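You operate a simulated robot arm through the tools that you are given. There is no shell and no other tool. Be economical: measure what you need, move in short steps, check, and stop when the job is done.

You are at the controls of a simulated two-armed robot. One attempt, no reset.

TASK
Put the oil filter that says "120" from the top of the steel bench on the cream job card there and the oil filter labelled "90" on the top of the drain table. Stack the 20 mm seal box from the top of the steel bench on top of the 21 mm seal box. Any order will do. Set down upright: oil filter.

Only the result counts: the job must be done as asked and must still hold three seconds after the hand-in. Knocking over, shifting, dropping, spilling or breaking anything else fails it. Lids that push on must go on centred and level and be pressed home; caps that screw on are set level and turned clockwise until they are tight.

THE ROBOT
Two 7-joint arms with two-finger parallel grippers on one trunk, on a base that drives. Base frame: it is fixed to the floor where the robot stands at the start and does not move with it; the origin is under the middle of the robot, x ahead of it, y to its left, z up. Lengths are in m, angles in rad, forces in N, time in s.
The left shoulder is at the start at [0.06, 0.143, 0.926], the right one opposite. With the tool pointing down near the work surface each hand reaches from about 0.32 to 0.74 m from the robot's upright axis, wherever it stands, measured 20 degrees to its own side. Places, roughly: top of the drain table [-1.3, -3.2, 0.7]. Payload 1.57 kg a hand.
The tool frame of a hand sits at the grasp point between the pads (the TCP): z along the fingers, y along the line on which they close. The tips reach 0.03 m beyond it. Largest opening 0.11 m; finger width 0.024, thickness 0.012; the body of the gripper, 0.048 by 0.112 m, starts 0.078 m behind the TCP.
Orientation is that of the tool frame in the base frame, as a unit quaternion [x, y, z, w]. With the fingers straight down and closing along the base's y, the tool's x points along the base's -x, its y along +y and its z along -z.

THE INTERFACE
- The arms move only by the tool jog_arm. It takes "left_targets", "right_targets" or both (then of equal length, played together; a hand with none holds still); each is text: rows parted by semicolons, each of 7 numbers parted by spaces: the shift along the tool's x, y, z in m, then the turn, a rotation vector about the tool's x, y, z in rad, then the opening in per cent of the stroke, from 0 (shut) to 100 (fully open). In form: dx dy dz rx ry rz grip; .... A call has 1 to 10 rows; each row shifts and turns the commanded pose from where the row before left it, along the tool's axes as they then stand. Each row takes 0.2 s and may step no farther than 0.05 m and 0.15 rad from the row before; otherwise, or with a gripper value out of range, the whole call is refused. A pose out of reach is approached as far as the arm can. The call stops where the force on the tool passes 40 N (or 10 N more than at its start, if that is more) or the arm is blocked; 0.2 s more then pass. The fingers move at their own pace (about 0.045 m/s each) and stop on an object; they squeeze with about 23 N. The grip force told is the motor's: it shows also when the fingers shut on nothing. Time passes only in rows, and 0.2 s behind the last, so rows that do not move let the fingers close. It gives the time, the measured TCP pose, the force on the tool (base axes), the opening and the grip force at its end, in the units of the frame above (readings bear some noise), with the torque about the TCP (base axes, N m) and any sound that the robot's microphone picked up.
- Cameras (640 x 400 px; columns grow to the right, rows downward): "scene" is now at [0.0362, -0.0431, 1.5367]; the picture's right is [-0.56, -0.83, 0.00], its down [-0.63, 0.43, -0.65] and it looks along [0.54, -0.36, -0.76] (base axes); focal length 286 px, centre (320, 200). "left" rides on the left gripper at [0.07, -0.016, -0.141] in its tool frame; the picture's right is [0.23, 0.97, 0.00], its down [-0.86, 0.20, -0.48] and it looks along [-0.47, 0.11, 0.88] (tool axes); focal length 222 px, centre (320, 200). "right" rides on the right gripper at [0.07, 0.016, -0.141] in its tool frame; the picture's right is [-0.23, 0.97, 0.00], its down [-0.86, -0.20, -0.48] and it looks along [-0.47, -0.11, 0.88] (tool axes); focal length 222 px, centre (320, 200). There is no depth. A picture from a camera that has moved, and an enlarged one, comes with that camera's place and axes in the base frame and with its lens.
- camera(camera): a new picture of that camera. It takes no simulated time.
- raise_lower(by): slides the trunk up (or, below 0, down) by that many m; the arms and the scene camera ride with it, the base frame stays. It gives what a move gives, with no picture.
- roll_base(legs): drives the robot by 1 to 6 legs, each [ahead, left, turn to the left] in m, m and rad, along the robot's own axes; the way and the turn of a leg run together, so that a leg with both is an arc; at most 1.5 m and 3.142 rad a leg. The arms and the cameras ride along, it lands a little off, and it stops where it bumps. It gives what a move gives.
- aim_head(pan, tilt): turns the head with the scene camera to pan (to the left, within 1.501 rad either way) and tilt (down, from -0.506 to 1.204), counted from straight ahead of the robot. It gives what a move gives.
- close_up(camera, box): a new picture of the part [left, top, right, bottom] of that camera's present view, enlarged. It takes no simulated time.
- sign_off(): hands the job in; it is judged then, once.

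Work in short steps. Places have to be worked out from the pictures, the camera data and where the tool is seen: move nearer, look again, correct. Check each grasp and each placing, and mend what went wrong. You have 165 turns and 118 pictures in all, those below and enlarged ones among them. Open the grippers and draw the arms clear of the work before you hand the job in, unless the task says otherwise; then end with one line.

The tools are called as name(argument=value, ...) on one line, values as JSON. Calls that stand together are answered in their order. jog_arm: Moves the arms, as the interface text tells. Its arguments: {"type":"object","properties":{"left_targets":{"type":"string"},"right_targets":{"type":"string"}},"required":[]} The other tools are called the same way: raise_lower (by) slides the trunk up or down; roll_base (legs) drives the base; aim_head (pan, tilt) turns the head that bears the scene camera; camera (camera) takes a picture; close_up (camera, box) takes an enlarged picture of a part of a camera's view; sign_off () hands the job in.

At the start:

```text
time_s: 0.0
left_position: [0.4581, -0.0601, 1.0252]
left_ee_rot: [0.0, 1.0, 0.0, -0.001]
left_ft_force: [-0.5, 0.2, 0.4]
left_torque: [0.04, -0.01, -0.01]
left_grip_width: 0.11
left_grip_force: 0.0
right_position: [0.3575, -0.395, 1.0859]
right_ee_rot: [0.0, 1.0, 0.0, 0.0]
right_ft_force: [-0.1, 0.5, 0.2]
right_torque: [0.02, 0.0, 0.0]
right_grip_width: 0.11
right_grip_force: 0.1
trunk travel left (down, up): [-0.525, 0.065]
robot x, y, heading: [0.0011, -0.0015, 0.004]
head pan, tilt: [-0.593, 0.866]
```

scene: 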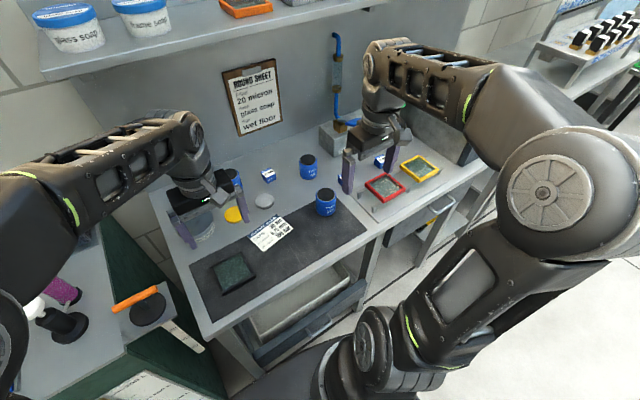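
right: 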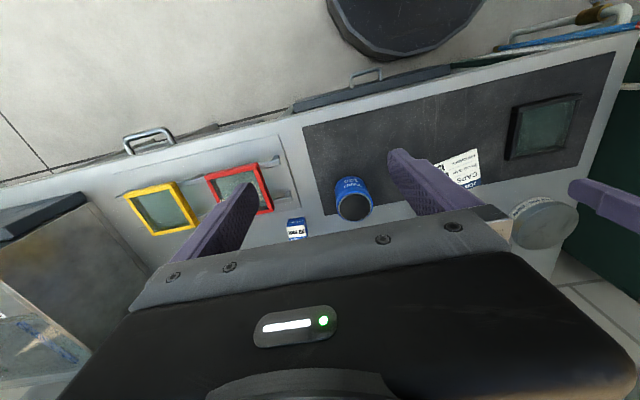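
left: 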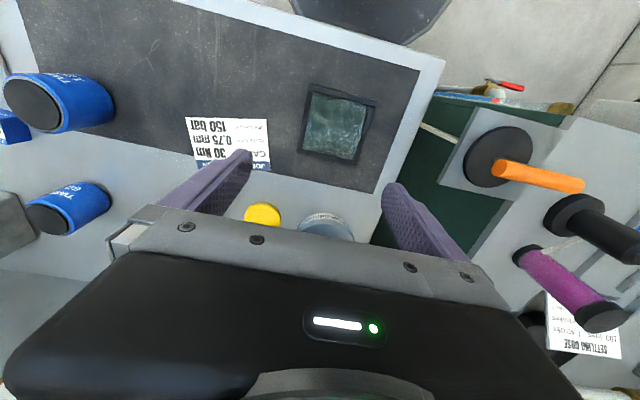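

The bench shows several blue filters and small boxes; I enlarge the scene to read their labels.

close_up(camera="scene", box=[220, 130, 380, 230])

close_up(camera="right", box=[260, 130, 420, 250])

close_up(camera="left", box=[0, 50, 280, 250])

```text
4.00 times, centred on (300, 180) of scene
camera zoom: at [0.0362, -0.0431, 1.5367], right [-0.56, -0.83, 0.0], down [-0.63, 0.43, -0.65], along [0.54, -0.36, -0.76], focal length 1145 px, centre (400, 280)
```

zoom: 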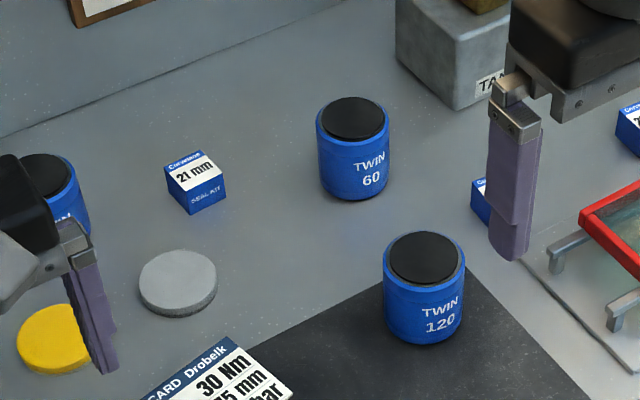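

```text
3.33 times, centred on (340, 190) of right
camera zoom: at [0.2876, -0.3792, 1.2257], right [0.23, 0.97, 0.0], down [0.86, -0.2, 0.48], along [0.47, -0.11, -0.88], focal length 740 px, centre (253, 233)
```

zoom: 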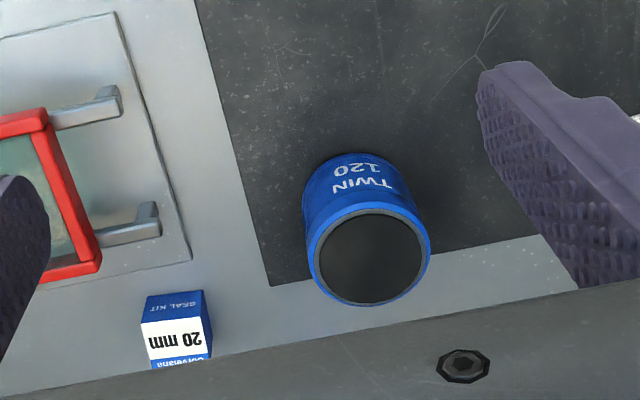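

```text
2.00 times, centred on (140, 150) of left
camera zoom: at [0.3867, -0.0766, 1.1683], right [-0.23, 0.97, 0.0], down [0.86, 0.2, 0.48], along [0.47, 0.11, -0.88], focal length 444 px, centre (680, 300)
```

zoom: 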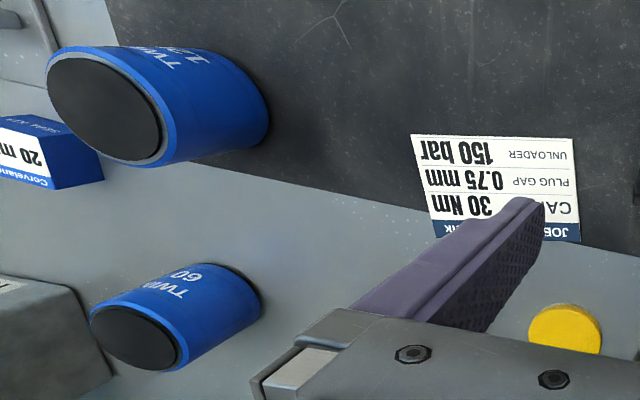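

The right neighbours are partly hidden by the hands. I raise both hands outward to uncover the bench.

jog_arm(left_targets="0 0.04 -0.03 0 0 0 100;0 0.04 -0.03 0 0 0 100;0 0.04 -0.03 0 0 0 100;0 0.04 -0.03 0 0 0 100;0 0.04 -0.03 0 0 0 100;0 0.04 0 0 0 0 100", right_targets="0 -0.04 0 0 0 0 100;0 -0.04 0 0 0 0 100;0 -0.04 0 0 0 0 100;0 -0.02 0 0 0 0 100;0 0 0 0 0 0 100;0 0 0 0 0 0 100")

aim_head(pan=-0.45, tilt=0.8)

camera(camera="scene")

camera(camera="right")

```text
time_s: 1.4
left_position: [0.4578, 0.0915, 1.1108]
left_ee_rot: [0.0, 1.0, -0.001, -0.001]
left_ft_force: [0.2, -0.1, 0.6]
left_torque: [-0.04, 0.0, 0.01]
left_grip_width: 0.1103
left_grip_force: 0.0
left hand out of reach, approached as far as the arm can: row 3, 4, 5
right_position: [0.3576, -0.5321, 1.0847]
right_ee_rot: [0.0, 1.0, 0.0, 0.0]
right_ft_force: [0.0, 0.3, 0.6]
right_torque: [0.0, -0.04, -0.01]
right_grip_width: 0.1101
right_grip_force: 0.2
trunk travel left (down, up): [-0.525, 0.065]
robot x, y, heading: [-0.0015, -0.0032, 0.001]
head pan, tilt: [-0.593, 0.866]
```

```text
time_s: 2.1
left_position: [0.4567, 0.0883, 1.1126]
left_ee_rot: [-0.001, 1.0, 0.001, -0.001]
left_ft_force: [0.6, -0.1, 0.0]
left_torque: [0.03, 0.04, 0.0]
left_grip_width: 0.11
left_grip_force: 0.1
right_position: [0.3587, -0.5348, 1.0842]
right_ee_rot: [0.0, 1.0, 0.001, 0.0]
right_ft_force: [0.2, -1.2, -0.1]
right_torque: [0.03, 0.01, 0.02]
right_grip_width: 0.11
right_grip_force: 0.0
trunk travel left (down, up): [-0.525, 0.065]
robot x, y, heading: [-0.0015, -0.0007, -0.005]
head pan, tilt: [-0.45, 0.799]
```

```text
111 pictures are left
camera scene: at [0.0446, -0.035, 1.5419], right [-0.44, -0.9, 0.0], down [-0.65, 0.31, -0.7], along [0.63, -0.3, -0.72], focal length 286 px, centre (320, 200)
```

scene: 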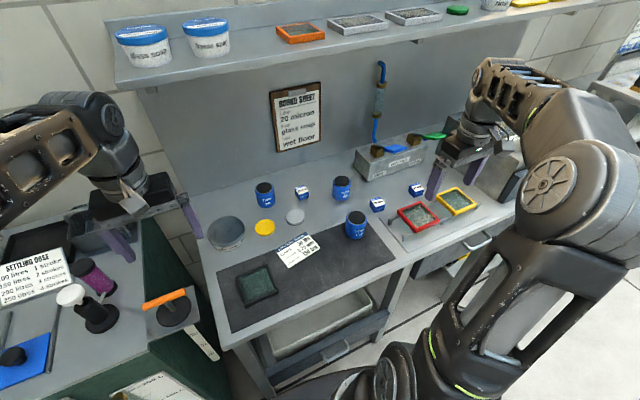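

```text
110 pictures are left
camera right: at [0.2876, -0.5193, 1.2252], right [0.23, 0.97, 0.0], down [0.86, -0.2, 0.48], along [0.47, -0.11, -0.88], focal length 222 px, centre (320, 200)
```

right: 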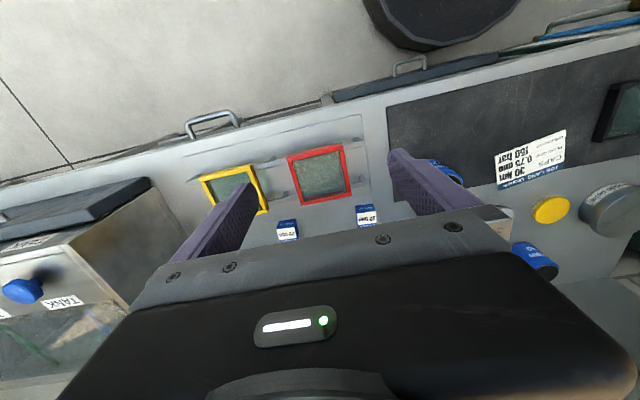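

close_up(camera="scene", box=[190, 165, 350, 265])

close_up(camera="scene", box=[320, 165, 480, 265])

```text
4.00 times, centred on (270, 215) of scene
camera zoom: at [0.0446, -0.035, 1.5419], right [-0.44, -0.9, 0.0], down [-0.65, 0.31, -0.7], along [0.63, -0.3, -0.72], focal length 1145 px, centre (520, 140)
```

zoom: 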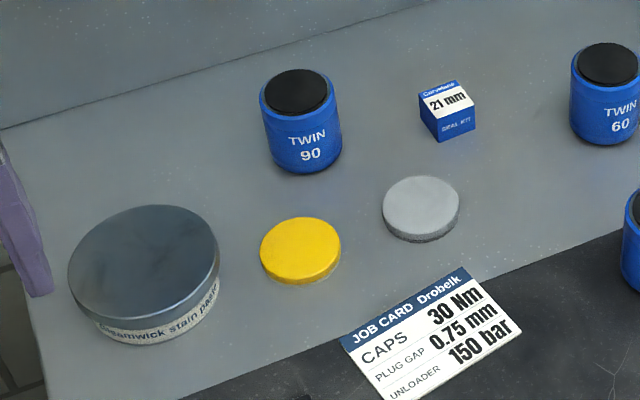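

```text
4.00 times, centred on (400, 215) of scene
camera zoom: at [0.0446, -0.035, 1.5419], right [-0.44, -0.9, 0.0], down [-0.65, 0.31, -0.7], along [0.63, -0.3, -0.72], focal length 1145 px, centre (0, 140)
```

zoom: 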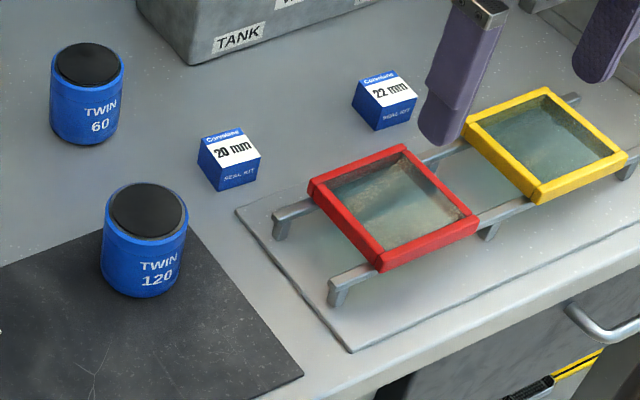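

Filters 90, 60, 120 and boxes 20, 21, 22 mm are identified. I estimate 120 at (0.479,-0.37), the card at (0.505,-0.188), 20 mm at (0.537,-0.488), 21 mm at (0.696,-0.287), and 90 at (0.726,-0.166). The right hand goes above 120.

jog_arm(right_targets="-0.024 0.033 0.012 0 0 0 100;-0.024 0.033 0.012 0 0 0 100;-0.024 0.033 0.012 0 0 0 100;-0.024 0.033 0.012 0 0 0 100;-0.024 0.033 0.012 0 0 0 100;0 0 0 0 0 0 100")

camera(camera="right")

```text
time_s: 3.5
left_position: [0.4565, 0.0891, 1.1113]
left_ee_rot: [0.0, 1.0, 0.0, 0.0]
left_ft_force: [-0.8, 0.5, 0.8]
left_torque: [-0.02, 0.02, -0.02]
left_grip_width: 0.1102
left_grip_force: 0.0
right_position: [0.4772, -0.3676, 1.024]
right_ee_rot: [0.0, 1.0, 0.0, -0.001]
right_ft_force: [0.1, -0.5, 0.6]
right_torque: [0.0, -0.01, 0.03]
right_grip_width: 0.1103
right_grip_force: 0.1
trunk travel left (down, up): [-0.525, 0.065]
robot x, y, heading: [-0.0, 0.0012, -0.003]
head pan, tilt: [-0.45, 0.799]
```

```text
107 pictures are left
camera right: at [0.4066, -0.3514, 1.1645], right [0.23, 0.97, 0.0], down [0.85, -0.2, 0.48], along [0.47, -0.11, -0.88], focal length 222 px, centre (320, 200)
```

right: 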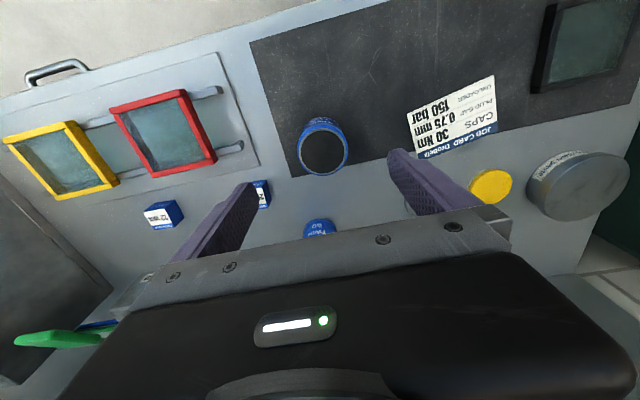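

The filter's top sits exactly where the TCP axis projects. I descend to z≈0.885 and close.

jog_arm(right_targets="0 0 0.028 0 0 0 100;0 0 0.028 0 0 0 100;0 0 0.028 0 0 0 100;0 0 0.028 0 0 0 100;0 0 0.026 0 0 0 100;0 0 0 0 0 0 20;0 0 0 0 0 0 20;0 0 0 0 0 0 20;0 0 0 0 0 0 20;0 0 0 0 0 0 20")

camera(camera="right")

```text
time_s: 5.7
left_position: [0.4562, 0.089, 1.1103]
left_ee_rot: [0.001, 1.0, 0.001, -0.001]
left_ft_force: [0.7, 0.7, 0.0]
left_torque: [0.0, -0.02, -0.01]
left_grip_width: 0.1099
left_grip_force: 0.2
right_position: [0.4782, -0.371, 0.8869]
right_ee_rot: [-0.001, 1.0, 0.0, 0.0]
right_ft_force: [0.7, 0.5, 0.6]
right_torque: [0.02, 0.0, 0.01]
right_grip_width: 0.0589
right_grip_force: 22.9
trunk travel left (down, up): [-0.525, 0.065]
robot x, y, heading: [0.0034, 0.0005, -0.001]
head pan, tilt: [-0.45, 0.799]
```

```text
106 pictures are left
camera right: at [0.4081, -0.3551, 1.0277], right [0.23, 0.97, 0.0], down [0.86, -0.2, 0.48], along [0.47, -0.11, -0.88], focal length 222 px, centre (320, 200)
```

right: 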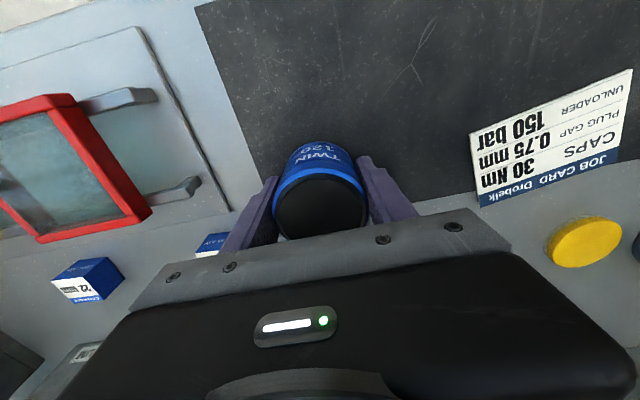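

Grip is firm at 59 mm. I lift, carry to the card (≈0.498,-0.182), and check before lowering.

jog_arm(right_targets="0 0 -0.03 0 0 0 20;0 0 -0.03 0 0 0 20;-0.004 0.038 0 0 0 0 20;-0.004 0.038 0 0 0 0 20;-0.004 0.038 0 0 0 0 20;-0.004 0.038 0 0 0 0 20;-0.004 0.037 0 0 0 0 20;0 0 0 0 0 0 20")

camera(camera="right")

close_up(camera="scene", box=[220, 165, 380, 285])

```text
time_s: 7.5
left_position: [0.4562, 0.0892, 1.1109]
left_ee_rot: [0.0, 1.0, -0.001, 0.0]
left_ft_force: [0.1, -1.6, -0.4]
left_torque: [0.02, 0.03, 0.01]
left_grip_width: 0.1099
left_grip_force: 0.0
right_position: [0.4992, -0.1793, 0.947]
right_ee_rot: [0.0, 1.0, 0.0, 0.0]
right_ft_force: [0.0, -0.1, -2.1]
right_torque: [0.01, -0.05, -0.02]
right_grip_width: 0.0591
right_grip_force: 23.1
trunk travel left (down, up): [-0.525, 0.065]
robot x, y, heading: [-0.0007, -0.0023, 0.004]
head pan, tilt: [-0.45, 0.799]
```

```text
105 pictures are left
camera right: at [0.43, -0.1638, 1.0869], right [0.23, 0.97, 0.0], down [0.86, -0.2, 0.48], along [0.47, -0.11, -0.88], focal length 222 px, centre (320, 200)
```

right: 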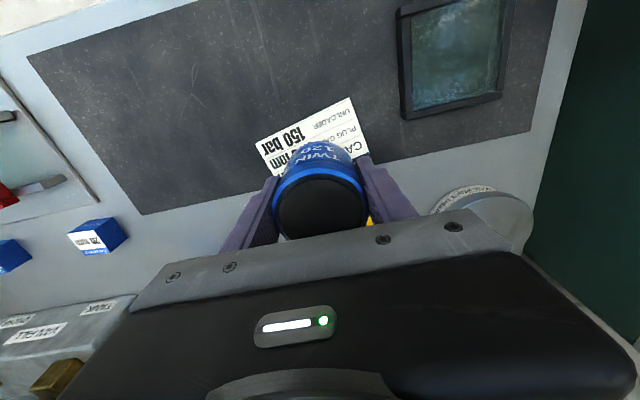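

```text
3.33 times, centred on (300, 225) of scene
camera zoom: at [0.0447, -0.0355, 1.5419], right [-0.44, -0.9, 0.0], down [-0.65, 0.31, -0.7], along [0.63, -0.3, -0.72], focal length 954 px, centre (387, 117)
```

zoom: 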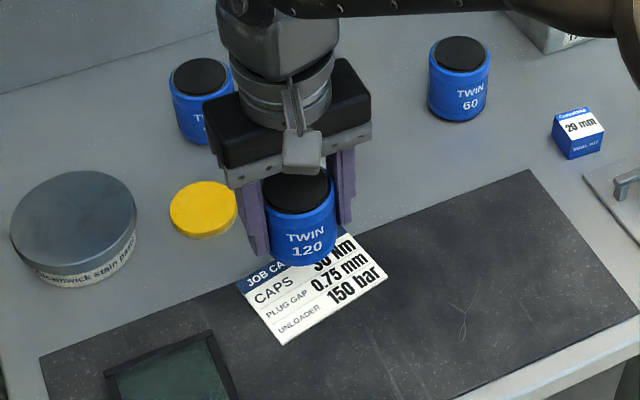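

The card corners give its centre as (0.5015,-0.1865). I correct slightly, lower until contact height, and release partly.

jog_arm(right_targets="-0.002 -0.007 0.02 0 0 0 20;0 0 0.02 0 0 0 20;0 0 0.014 0 0 0 20;0 0 0.003 0 0 0 20;0 0 0.001 0 0 0 20;0 0 0.001 0 0 0 20")

```text
time_s: 8.9
left_position: [0.4561, 0.0895, 1.1109]
left_ee_rot: [0.001, 1.0, 0.001, 0.001]
left_ft_force: [-1.1, 0.3, 0.6]
left_torque: [0.02, 0.0, 0.02]
left_grip_width: 0.1099
left_grip_force: 0.0
right_position: [0.5017, -0.1869, 0.8893]
right_ee_rot: [0.0, 1.0, 0.0, 0.002]
right_ft_force: [0.4, 0.0, 9.0]
right_torque: [-0.05, -0.04, 0.0]
right_grip_width: 0.059
right_grip_force: 23.1
trunk travel left (down, up): [-0.525, 0.065]
robot x, y, heading: [-0.0029, -0.0016, 0.005]
head pan, tilt: [-0.45, 0.799]
```

The force of 9 N shows it is standing on the card. I open and rise straight up.

jog_arm(right_targets="0 0 0 0 0 0 75;0 0 0 0 0 0 85;0 0 0 0 0 0 85;0 0 -0.03 0 0 0 85;0 0 -0.04 0 0 0 90;0 0 -0.04 0 0 0 90;0 0 -0.03 0 0 0 90")

camera(camera="right")

```text
time_s: 10.5
left_position: [0.4568, 0.0896, 1.1118]
left_ee_rot: [0.0, 1.0, 0.0, 0.0]
left_ft_force: [0.1, 0.4, -0.8]
left_torque: [0.03, 0.02, -0.01]
left_grip_width: 0.1103
left_grip_force: 0.0
right_position: [0.499, -0.1867, 1.0283]
right_ee_rot: [-0.001, 1.0, 0.0, 0.0]
right_ft_force: [-0.5, 0.0, -0.1]
right_torque: [0.02, 0.01, 0.03]
right_grip_width: 0.0991
right_grip_force: 0.2
trunk travel left (down, up): [-0.525, 0.065]
robot x, y, heading: [-0.0013, -0.0005, 0.002]
head pan, tilt: [-0.45, 0.799]
```

```text
103 pictures are left
camera right: at [0.4291, -0.1716, 1.1692], right [0.23, 0.97, 0.0], down [0.86, -0.2, 0.48], along [0.47, -0.11, -0.88], focal length 222 px, centre (320, 200)
```

right: 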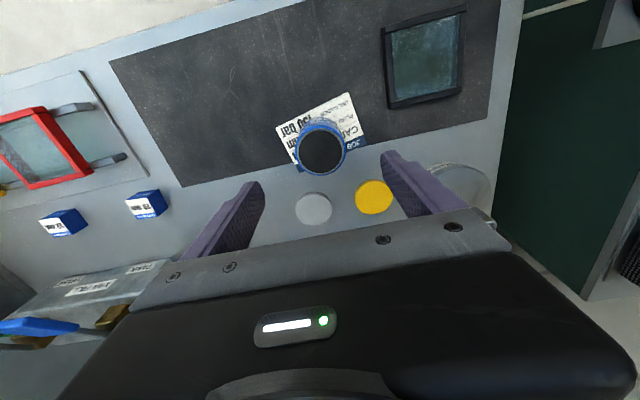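

The 120 filter stands upright on the card. Now the right hand moves above the 20 mm box.

jog_arm(right_targets="-0.005 -0.043 0 0 0 0 90;-0.005 -0.043 0 0 0 0 90;-0.005 -0.043 0 0 0 0 80;-0.005 -0.043 0 0 0 0 80;-0.006 -0.043 0 0 0 0 70;-0.006 -0.043 0 0 0 0 70;-0.006 -0.043 0.01 0 0 0 70;0 0 0 0 0 0 70")

camera(camera="right")

close_up(camera="scene", box=[220, 165, 380, 285])

```text
time_s: 12.3
left_position: [0.4569, 0.0915, 1.1116]
left_ee_rot: [0.0, 1.0, 0.0, 0.0]
left_ft_force: [-0.1, -0.3, 0.6]
left_torque: [0.01, -0.01, 0.01]
left_grip_width: 0.1103
left_grip_force: 0.1
right_position: [0.5375, -0.4893, 1.018]
right_ee_rot: [0.0, 1.0, 0.0, 0.0]
right_ft_force: [-0.8, 0.5, -1.3]
right_torque: [0.0, 0.02, 0.0]
right_grip_width: 0.0771
right_grip_force: 0.0
trunk travel left (down, up): [-0.525, 0.065]
robot x, y, heading: [-0.0008, 0.0008, 0.001]
head pan, tilt: [-0.45, 0.799]
```

```text
102 pictures are left
camera right: at [0.4674, -0.4739, 1.1588], right [0.23, 0.97, 0.0], down [0.86, -0.2, 0.48], along [0.47, -0.11, -0.88], focal length 222 px, centre (320, 200)
```

right: 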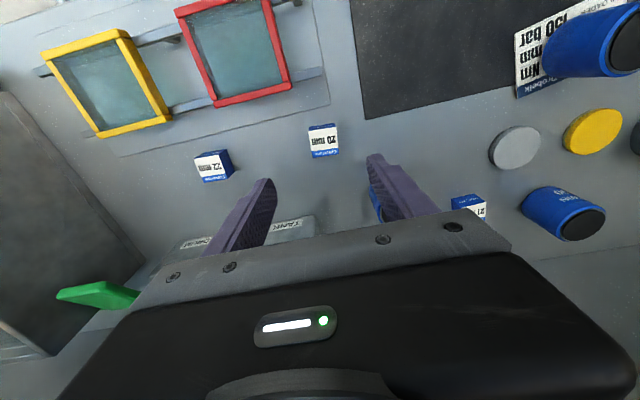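

```text
3.33 times, centred on (300, 225) of scene
camera zoom: at [0.0443, -0.0343, 1.542], right [-0.44, -0.9, 0.0], down [-0.65, 0.31, -0.7], along [0.63, -0.3, -0.72], focal length 954 px, centre (387, 117)
```

zoom: 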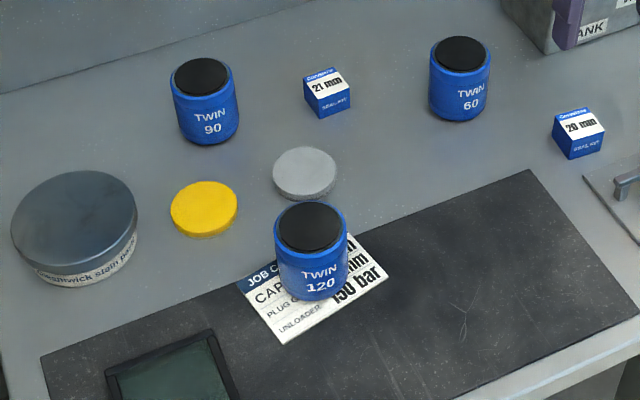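

The placement is good. I zoom on the box to get its centre and yaw.

close_up(camera="right", box=[280, 110, 360, 170])

```text
6.67 times, centred on (320, 140) of right
camera zoom: at [0.4674, -0.4739, 1.1588], right [0.23, 0.97, 0.0], down [0.86, -0.2, 0.48], along [0.47, -0.11, -0.88], focal length 1481 px, centre (320, 600)
```

zoom: 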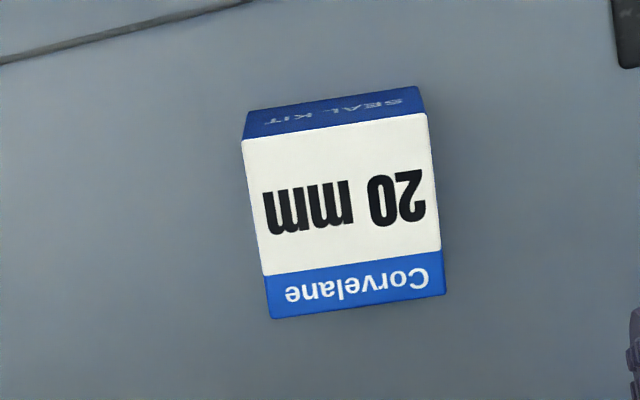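

The box centre is ≈(0.539,-0.486), top ≈0.87, yaw ≈-0.09. I align, descend and close.

jog_arm(right_targets="-0.002 0.004 0.03 0 0 0.09 70;0 0 0.03 0 0 0 70;0 0 0.03 0 0 0 70;0 0 0.03 0 0 0 70;0 0 0.02 0 0 0 70;0 0 0 0 0 0 15;0 0 0 0 0 0 15;0 0 0 0 0 0 15;0 0 0 0 0 0 15")

camera(camera="right")

```text
time_s: 14.3
left_position: [0.4579, 0.0902, 1.1106]
left_ee_rot: [0.0, 1.0, 0.0, 0.0]
left_ft_force: [-0.2, 0.3, -0.5]
left_torque: [0.02, 0.02, 0.0]
left_grip_width: 0.1102
left_grip_force: 0.0
right_position: [0.5402, -0.4818, 0.8782]
right_ee_rot: [0.045, 0.999, 0.0, -0.001]
right_ft_force: [0.9, -1.1, -0.9]
right_torque: [-0.05, -0.01, -0.02]
right_grip_width: 0.0352
right_grip_force: 22.9
trunk travel left (down, up): [-0.525, 0.065]
robot x, y, heading: [-0.0009, 0.0004, 0.005]
head pan, tilt: [-0.45, 0.799]
```

```text
99 pictures are left
camera right: at [0.4717, -0.461, 1.0185], right [0.31, 0.95, 0.0], down [0.83, -0.28, 0.48], along [0.45, -0.15, -0.88], focal length 222 px, centre (320, 200)
```

right: 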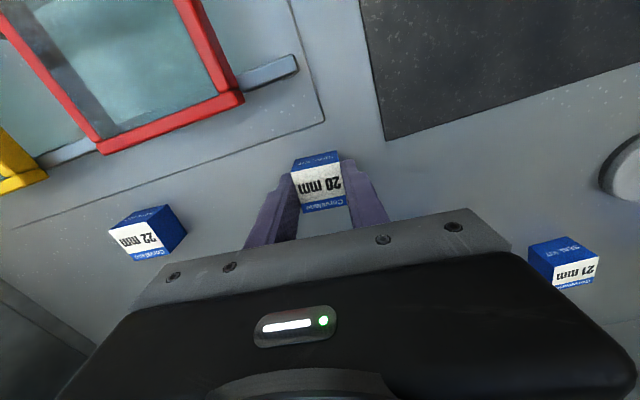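

The box is held centred. I lift it and travel toward the 21 mm box to measure it from above.

jog_arm(right_targets="0 0 -0.04 0 0 0 15;0 0 -0.04 0 0 0 15;0 0 -0.04 0 0 0 15;0 0 -0.02 0 0 -0.09 15;-0.03 0.04 0 0 0 0 15;-0.03 0.04 0 0 0 0 15;-0.03 0.04 0 0 0 0 15;-0.02 0.04 0 0 0 0 15;0 0 0 0 0 0 15")

camera(camera="right")

```text
time_s: 16.3
left_position: [0.4573, 0.0904, 1.1105]
left_ee_rot: [0.0, 1.0, 0.0, 0.0]
left_ft_force: [0.2, -0.1, 0.0]
left_torque: [-0.01, 0.0, 0.0]
left_grip_width: 0.1104
left_grip_force: 0.1
right_position: [0.5928, -0.415, 1.0192]
right_ee_rot: [0.0, 1.0, -0.002, 0.003]
right_ft_force: [-0.6, -0.2, -0.2]
right_torque: [0.0, -0.01, 0.0]
right_grip_width: 0.035
right_grip_force: 22.8
right hand out of reach, approached as far as the arm can: row 6, 7, 8
trunk travel left (down, up): [-0.525, 0.065]
robot x, y, heading: [0.0018, 0.002, -0.002]
head pan, tilt: [-0.45, 0.799]
```

```text
98 pictures are left
camera right: at [0.5217, -0.3994, 1.1595], right [0.23, 0.97, 0.0], down [0.85, -0.2, 0.49], along [0.47, -0.11, -0.87], focal length 222 px, centre (320, 200)
```

right: 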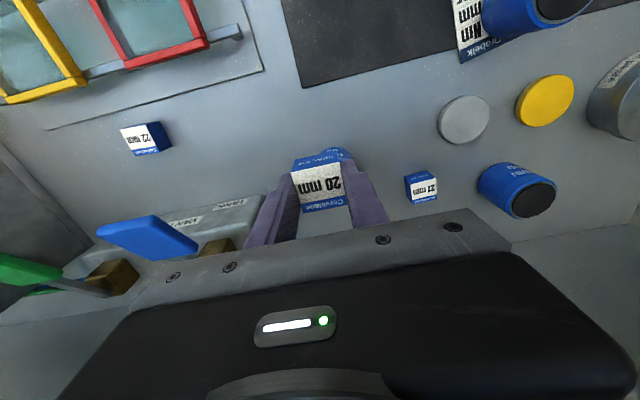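

The pose is out of reach here, so the base must come nearer the bench. I look down to check clearance in front of the base.

aim_head(pan=0.0, tilt=1.2)

camera(camera="scene")

```text
time_s: 17.2
left_position: [0.4565, 0.0901, 1.1116]
left_ee_rot: [0.001, 1.0, 0.0, 0.0]
left_ft_force: [0.3, 0.0, 0.2]
left_torque: [0.02, -0.01, -0.05]
left_grip_width: 0.1099
left_grip_force: 0.1
right_position: [0.5924, -0.4158, 1.0185]
right_ee_rot: [0.0, 1.0, -0.002, 0.004]
right_ft_force: [-0.5, 0.2, -0.6]
right_torque: [0.0, -0.01, 0.01]
right_grip_width: 0.0349
right_grip_force: 23.5
trunk travel left (down, up): [-0.525, 0.065]
robot x, y, heading: [0.0013, 0.0001, -0.003]
head pan, tilt: [0.0, 1.201]
```

```text
97 pictures are left
camera scene: at [0.0281, 0.0001, 1.5142], right [0.0, -1.0, 0.0], down [-0.93, 0.0, -0.36], along [0.36, 0.0, -0.93], focal length 286 px, centre (320, 200)
```

scene: 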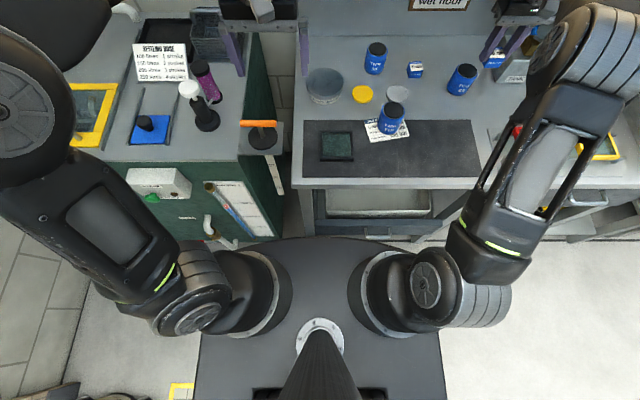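

There seems to be a little clearance ahead. I creep the base forward 3 cm and see whether it bumps.

roll_base(legs=[[0.03, 0, 0]])

camera(camera="scene")

```text
time_s: 18.0
left_position: [0.4883, 0.0906, 1.11]
left_ee_rot: [-0.001, 1.0, 0.001, 0.0]
left_ft_force: [0.6, 0.1, 0.0]
left_torque: [0.04, 0.02, 0.07]
left_grip_width: 0.11
left_grip_force: 0.0
right_position: [0.6251, -0.4154, 1.018]
right_ee_rot: [0.0, 1.0, -0.001, 0.002]
right_ft_force: [0.8, -0.8, -0.6]
right_torque: [-0.02, 0.05, 0.0]
right_grip_width: 0.0353
right_grip_force: 22.6
trunk travel left (down, up): [-0.525, 0.065]
robot x, y, heading: [0.0297, 0.0011, 0.0]
head pan, tilt: [0.0, 1.201]
```

```text
96 pictures are left
camera scene: at [0.0604, 0.0001, 1.5141], right [0.0, -1.0, 0.0], down [-0.93, 0.0, -0.36], along [0.36, 0.0, -0.93], focal length 286 px, centre (320, 200)
```

scene: 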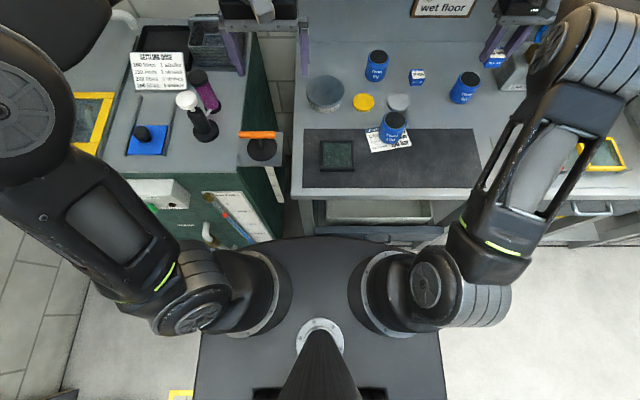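

No bump. I advance another 3 cm.

roll_base(legs=[[0.03, 0, 0]])

jog_arm(right_targets="-0.004 0.03 0 0 0 0 15;-0.004 0.03 0 0 0 0 15;0 0 0 0 0 0 15")

camera(camera="right")

```text
time_s: 18.9
left_position: [0.5176, 0.0894, 1.1103]
left_ee_rot: [-0.001, 1.0, 0.0, -0.001]
left_ft_force: [1.1, 0.2, -0.6]
left_torque: [-0.02, 0.05, 0.0]
left_grip_width: 0.1102
left_grip_force: 0.0
right_position: [0.6542, -0.4139, 1.0171]
right_ee_rot: [-0.001, 1.0, -0.002, 0.002]
right_ft_force: [1.4, 1.0, -1.0]
right_torque: [0.01, 0.04, -0.01]
right_grip_width: 0.0351
right_grip_force: 23.4
trunk travel left (down, up): [-0.525, 0.065]
robot x, y, heading: [0.0605, 0.0012, 0.001]
head pan, tilt: [0.0, 1.201]
```

```text
time_s: 19.6
left_position: [0.5158, 0.0907, 1.1107]
left_ee_rot: [-0.001, 1.0, 0.0, -0.001]
left_ft_force: [0.9, -0.2, -0.3]
left_torque: [-0.05, 0.03, 0.04]
left_grip_width: 0.1101
left_grip_force: 0.1
right_position: [0.6584, -0.3524, 1.0201]
right_ee_rot: [-0.001, 1.0, -0.002, 0.004]
right_ft_force: [-0.1, 0.6, 0.2]
right_torque: [0.01, -0.02, 0.02]
right_grip_width: 0.0351
right_grip_force: 23.3
trunk travel left (down, up): [-0.525, 0.065]
robot x, y, heading: [0.0578, -0.0003, 0.002]
head pan, tilt: [0.0, 1.201]
```

```text
95 pictures are left
camera right: at [0.5878, -0.3373, 1.1601], right [0.23, 0.97, 0.0], down [0.85, -0.2, 0.49], along [0.47, -0.11, -0.87], focal length 222 px, centre (320, 200)
```

right: 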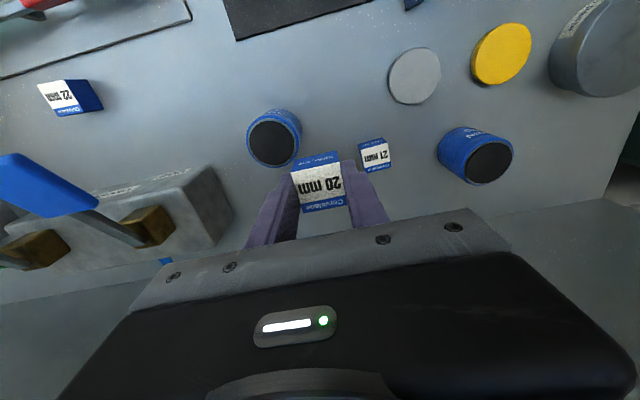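

I zoom on the 21 mm box for a precise fix.

close_up(camera="right", box=[336, 127, 416, 177])

```text
8.00 times, centred on (376, 152) of right
camera zoom: at [0.5878, -0.3373, 1.1601], right [0.23, 0.97, 0.0], down [0.85, -0.2, 0.49], along [0.47, -0.11, -0.87], focal length 1777 px, centre (-128, 584)
```

zoom: 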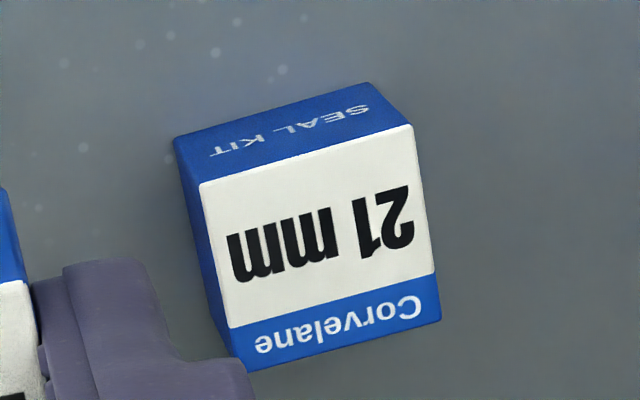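

The 21 mm box centre is ≈(0.701,-0.2835), yaw +0.057. I move above it, still high, and check again.

jog_arm(right_targets="-0.014 0.023 0 0 0 0 15;-0.014 0.023 0 0 0 0 15;-0.014 0.023 0 0 0 -0.057 15;0 0 0.03 0 0 0 15;0 0 0 0 0 0 15;0 0 0 0 0 0 15")

camera(camera="right")

aim_head(pan=-0.4, tilt=0.75)

camera(camera="scene")

```text
time_s: 21.1
left_position: [0.516, 0.0899, 1.1106]
left_ee_rot: [-0.001, 1.0, -0.001, 0.0]
left_ft_force: [0.3, -0.8, -0.4]
left_torque: [0.02, 0.04, -0.02]
left_grip_width: 0.1098
left_grip_force: 0.0
right_position: [0.6831, -0.3158, 0.9905]
right_ee_rot: [-0.001, 1.0, -0.003, 0.004]
right_ft_force: [-0.1, 0.4, -0.3]
right_torque: [0.03, 0.02, -0.02]
right_grip_width: 0.0351
right_grip_force: 23.1
right hand out of reach, approached as far as the arm can: row 2, 3
trunk travel left (down, up): [-0.525, 0.065]
robot x, y, heading: [0.0587, 0.0031, -0.002]
head pan, tilt: [0.0, 1.201]
```

```text
93 pictures are left
camera right: at [0.6106, -0.3005, 1.1313], right [0.23, 0.97, 0.0], down [0.85, -0.2, 0.49], along [0.47, -0.11, -0.87], focal length 222 px, centre (320, 200)
```

right: 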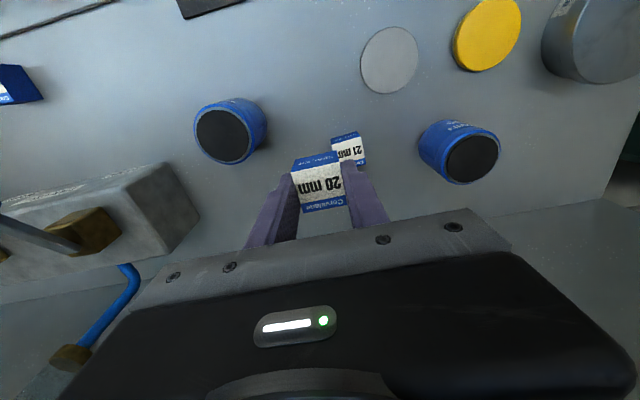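

```text
time_s: 21.9
left_position: [0.5147, 0.0894, 1.1106]
left_ee_rot: [0.0, 1.0, 0.0, 0.0]
left_ft_force: [0.3, -0.9, 1.1]
left_torque: [0.0, 0.01, 0.0]
left_grip_width: 0.1098
left_grip_force: 0.0
right_position: [0.6806, -0.315, 0.9902]
right_ee_rot: [-0.001, 1.0, -0.002, 0.004]
right_ft_force: [0.4, -0.2, -1.5]
right_torque: [-0.02, 0.04, -0.01]
right_grip_width: 0.0352
right_grip_force: 23.0
trunk travel left (down, up): [-0.525, 0.065]
robot x, y, heading: [0.0571, 0.0002, 0.0]
head pan, tilt: [-0.4, 0.75]
```

```text
92 pictures are left
camera scene: at [0.1076, -0.032, 1.5458], right [-0.39, -0.92, 0.0], down [-0.63, 0.26, -0.73], along [0.67, -0.28, -0.68], focal length 286 px, centre (320, 200)
```

scene: 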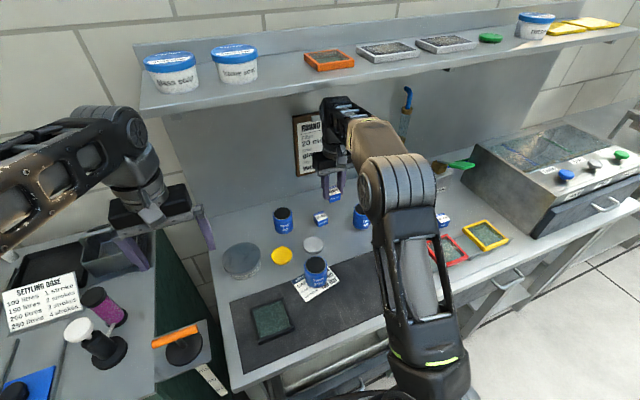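

The arm is at its limit at this height. I raise the trunk 5 cm and creep 3 cm forward for more reach.

raise_lower(by=0.05)

roll_base(legs=[[0.03, 0, 0]])

jog_arm(right_targets="0 0 0.03 0 0 0 15;0 0.015 0.03 0 0 0 15;0 0 0 0 0 0 15")

camera(camera="right")

```text
time_s: 22.9
left_position: [0.5134, 0.0871, 1.1601]
left_ee_rot: [-0.001, 1.0, 0.001, 0.001]
left_ft_force: [0.3, 0.1, 0.2]
left_torque: [0.02, 0.0, -0.02]
left_grip_width: 0.11
left_grip_force: 0.2
right_position: [0.6644, -0.3141, 1.0144]
right_ee_rot: [-0.002, 1.0, 0.002, -0.026]
right_ft_force: [-0.8, 0.8, -0.8]
right_torque: [0.02, -0.02, -0.02]
right_grip_width: 0.0348
right_grip_force: 23.3
trunk travel left (down, up): [-0.575, 0.015]
robot x, y, heading: [0.0591, 0.0009, -0.002]
head pan, tilt: [-0.4, 0.75]
```

```text
time_s: 23.7
left_position: [0.522, 0.0904, 1.162]
left_ee_rot: [0.0, 1.0, 0.0, 0.0]
left_ft_force: [-1.0, -0.2, -1.0]
left_torque: [-0.01, -0.02, 0.0]
left_grip_width: 0.1101
left_grip_force: 0.1
right_position: [0.6669, -0.3114, 1.012]
right_ee_rot: [-0.001, 0.999, 0.002, -0.037]
right_ft_force: [-0.6, -1.3, -0.5]
right_torque: [-0.04, 0.03, 0.0]
right_grip_width: 0.035
right_grip_force: 23.1
trunk travel left (down, up): [-0.575, 0.015]
robot x, y, heading: [0.0635, -0.0001, 0.001]
head pan, tilt: [-0.4, 0.75]
stopped in leg 1: the robot was blocked; the commanded pose is now the measured one
```

```text
time_s: 24.5
left_position: [0.5218, 0.0898, 1.1617]
left_ee_rot: [-0.001, 1.0, 0.0, 0.0]
left_ft_force: [0.7, 0.4, 0.4]
left_torque: [0.04, -0.04, -0.02]
left_grip_width: 0.1099
left_grip_force: 0.1
right_position: [0.6613, -0.2965, 0.9505]
right_ee_rot: [-0.002, 0.999, 0.004, -0.037]
right_ft_force: [0.0, -0.8, -0.7]
right_torque: [0.03, 0.01, 0.0]
right_grip_width: 0.0349
right_grip_force: 22.8
trunk travel left (down, up): [-0.575, 0.015]
robot x, y, heading: [0.0648, 0.0003, 0.0]
head pan, tilt: [-0.4, 0.75]
```

```text
91 pictures are left
camera right: at [0.6016, -0.282, 1.0968], right [0.22, 0.97, -0.01], down [0.89, -0.2, 0.41], along [0.4, -0.1, -0.91], focal length 222 px, centre (320, 200)
```

right: 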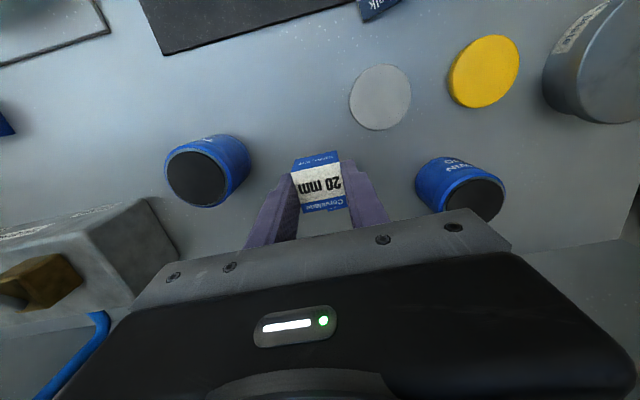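

The hand didn't rise fully with the trunk, and the base met something. I check the scene for contact with the shelf.

camera(camera="scene")

close_up(camera="scene", box=[240, 60, 480, 220])

```text
90 pictures are left
camera scene: at [0.1131, -0.0324, 1.5959], right [-0.39, -0.92, 0.0], down [-0.63, 0.27, -0.73], along [0.67, -0.28, -0.68], focal length 286 px, centre (320, 200)
```

scene: 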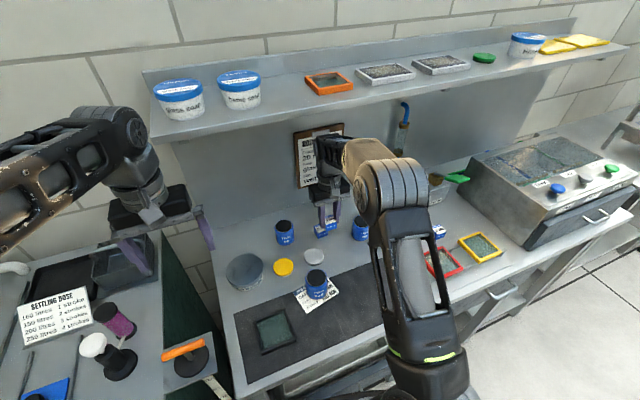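

```text
2.50 times, centred on (360, 140) of scene
camera zoom: at [0.1131, -0.0324, 1.5959], right [-0.39, -0.92, 0.0], down [-0.63, 0.27, -0.73], along [0.67, -0.28, -0.68], focal length 716 px, centre (220, 350)
```

zoom: 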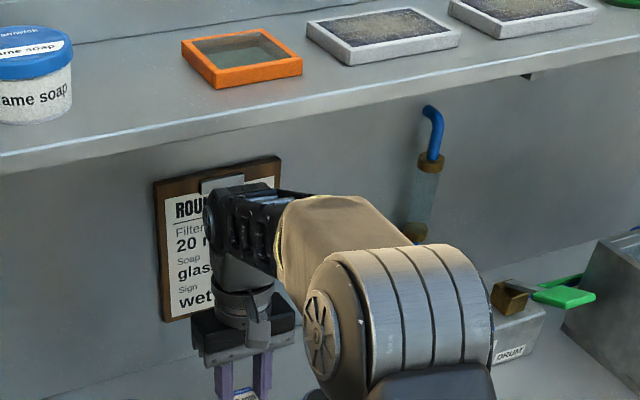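

The shelf items look undisturbed. The hand is low and free now, so I level the tool, then move it forward at this height in small steps.

jog_arm(right_targets="0 0 -0.005 0.008 -0.074 0 15;0 0 0 0 0 0 15;-0.01 0.0 0 0 0 0 15;-0.01 0.006 0 0 0 0 15;-0.01 0.007 0 0 0 0 15;0 0 0 0 0 -0.057 15;0 0 0 0 0 0 15")

camera(camera="right")

```text
time_s: 26.1
left_position: [0.5222, 0.0886, 1.1613]
left_ee_rot: [-0.001, 1.0, 0.0, 0.001]
left_ft_force: [0.5, -0.7, -0.3]
left_torque: [0.0, 0.0, -0.03]
left_grip_width: 0.1101
left_grip_force: 0.0
right_position: [0.6922, -0.2826, 0.9552]
right_ee_rot: [-0.03, 1.0, 0.0, -0.001]
right_ft_force: [-0.4, -0.2, -0.2]
right_torque: [0.01, 0.01, -0.02]
right_grip_width: 0.035
right_grip_force: 23.0
trunk travel left (down, up): [-0.575, 0.015]
robot x, y, heading: [0.0663, -0.0043, -0.001]
head pan, tilt: [-0.4, 0.75]
```

```text
88 pictures are left
camera right: at [0.6216, -0.2721, 1.0967], right [0.17, 0.99, 0.0], down [0.87, -0.15, 0.48], along [0.47, -0.08, -0.88], focal length 222 px, centre (320, 200)
```

right: 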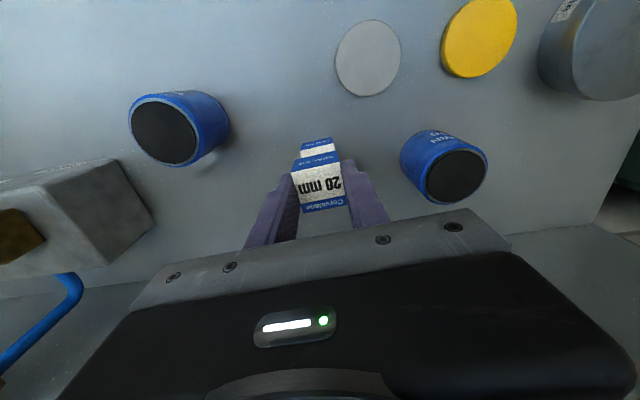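

Level and in reach. I zoom to compare the two boxes' edges.

close_up(camera="right", box=[280, 125, 360, 225])

```text
4.00 times, centred on (320, 175) of right
camera zoom: at [0.6216, -0.2721, 1.0967], right [0.17, 0.99, 0.0], down [0.87, -0.15, 0.48], along [0.47, -0.08, -0.88], focal length 888 px, centre (320, 300)
```

zoom: 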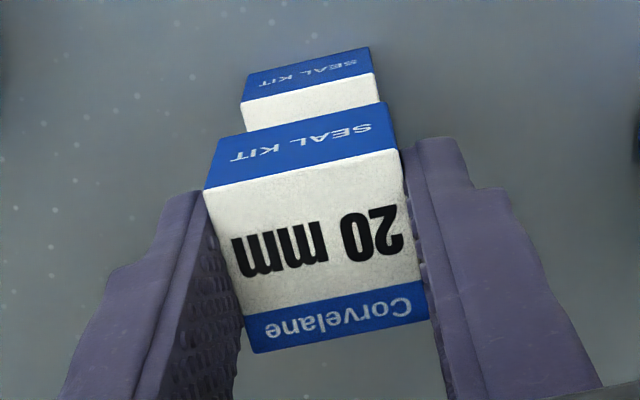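

The upper box needs +6.7 mm in x and -1 mm in y; the yaw already matches. I shift and descend to just above contact.

jog_arm(right_targets="-0.0067 -0.0013 0 0 0 0 15;0 0 0.02 0 0 0 15;0 0 0.015 0 0 0 15;0 0 0.006 0 0 0 15;0 0 0 0 0 0 15")

close_up(camera="right", box=[280, 125, 360, 225])

close_up(camera="scene", box=[280, 180, 380, 250])

```text
time_s: 27.3
left_position: [0.523, 0.089, 1.1613]
left_ee_rot: [0.0, 1.0, 0.0, 0.0]
left_ft_force: [0.1, -0.7, 0.0]
left_torque: [-0.01, 0.0, 0.01]
left_grip_width: 0.1098
left_grip_force: 0.0
right_position: [0.6982, -0.284, 0.9138]
right_ee_rot: [-0.03, 1.0, -0.002, 0.001]
right_ft_force: [0.6, 0.1, -0.3]
right_torque: [-0.01, 0.01, 0.04]
right_grip_width: 0.0349
right_grip_force: 22.9
trunk travel left (down, up): [-0.575, 0.015]
robot x, y, heading: [0.0681, 0.0037, 0.003]
head pan, tilt: [-0.4, 0.75]
```

```text
4.00 times, centred on (320, 175) of right
camera zoom: at [0.6276, -0.2733, 1.0552], right [0.17, 0.99, 0.0], down [0.87, -0.15, 0.48], along [0.47, -0.08, -0.88], focal length 888 px, centre (320, 300)
```

zoom: 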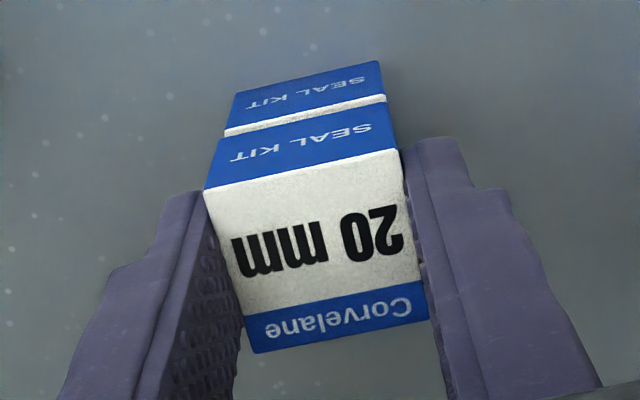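

```text
5.71 times, centred on (330, 215) of scene
camera zoom: at [0.1134, -0.0321, 1.5959], right [-0.39, -0.92, 0.0], down [-0.63, 0.27, -0.73], along [0.67, -0.28, -0.68], focal length 1636 px, centre (263, 114)
```

zoom: 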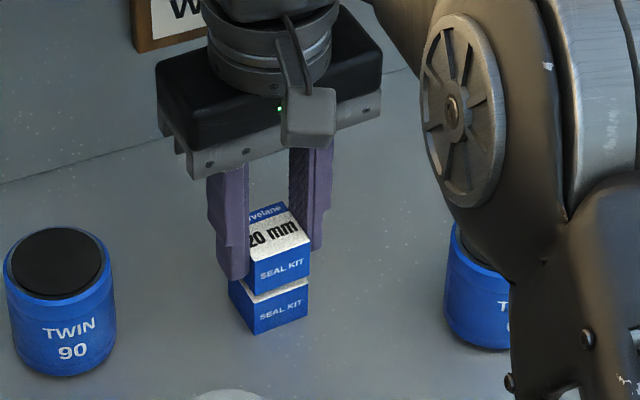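

Well aligned with a gap of about 5 mm. I ease down to contact.

jog_arm(right_targets="0 0 0.003 0 0 0 15;0 0 0.0015 0 0 0 15;0 0 0.001 0 0 0 15;0 0 0 0 0 0 15")

```text
time_s: 28.3
left_position: [0.5217, 0.09, 1.1612]
left_ee_rot: [0.0, 1.0, 0.001, 0.0]
left_ft_force: [-0.6, -0.2, 0.6]
left_torque: [-0.01, 0.01, 0.01]
left_grip_width: 0.11
left_grip_force: 0.0
right_position: [0.698, -0.284, 0.9087]
right_ee_rot: [-0.03, 1.0, 0.0, 0.001]
right_ft_force: [0.1, 0.1, -0.9]
right_torque: [-0.02, 0.02, 0.04]
right_grip_width: 0.035
right_grip_force: 23.3
trunk travel left (down, up): [-0.575, 0.015]
robot x, y, heading: [0.0638, 0.0023, 0.002]
head pan, tilt: [-0.4, 0.75]
```

No contact force yet; another few half-millimetre steps.

jog_arm(right_targets="0 0 0.0008 0 0 0 15;0 0 0.0008 0 0 0 15;0 0 0 0 0 0 15")

close_up(camera="scene", box=[300, 205, 350, 245])

```text
time_s: 29.1
left_position: [0.5225, 0.0885, 1.1617]
left_ee_rot: [0.0, 1.0, 0.0, -0.001]
left_ft_force: [-0.5, -0.1, 1.2]
left_torque: [-0.05, -0.01, 0.0]
left_grip_width: 0.1101
left_grip_force: 0.0
right_position: [0.6991, -0.2837, 0.9072]
right_ee_rot: [-0.031, 1.0, 0.0, 0.001]
right_ft_force: [-0.5, 1.1, 0.3]
right_torque: [0.03, 0.0, -0.01]
right_grip_width: 0.0352
right_grip_force: 23.0
trunk travel left (down, up): [-0.575, 0.015]
robot x, y, heading: [0.0673, -0.0021, 0.001]
head pan, tilt: [-0.4, 0.75]
```

```text
10.00 times, centred on (325, 225) of scene
camera zoom: at [0.1133, -0.0321, 1.5959], right [-0.39, -0.92, 0.0], down [-0.63, 0.27, -0.73], along [0.67, -0.28, -0.68], focal length 2864 px, centre (270, -50)
```

zoom: 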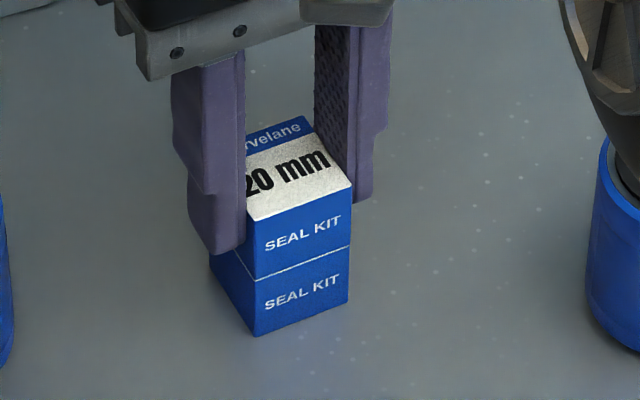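

Nearly touching; a final millimetre with a force check.

jog_arm(right_targets="0 0 0.0006 0 0 0 15;0 0 0 0 0 0 15")

```text
time_s: 29.7
left_position: [0.5217, 0.0903, 1.1616]
left_ee_rot: [0.001, 1.0, 0.0, 0.0]
left_ft_force: [-0.2, 0.6, 0.4]
left_torque: [-0.02, -0.03, -0.03]
left_grip_width: 0.1101
left_grip_force: 0.0
right_position: [0.6995, -0.2855, 0.9076]
right_ee_rot: [-0.03, 1.0, -0.001, 0.001]
right_ft_force: [-0.3, 1.2, 3.8]
right_torque: [0.06, 0.02, -0.02]
right_grip_width: 0.0352
right_grip_force: 23.1
trunk travel left (down, up): [-0.575, 0.015]
robot x, y, heading: [0.0628, -0.0009, -0.003]
head pan, tilt: [-0.4, 0.75]
```

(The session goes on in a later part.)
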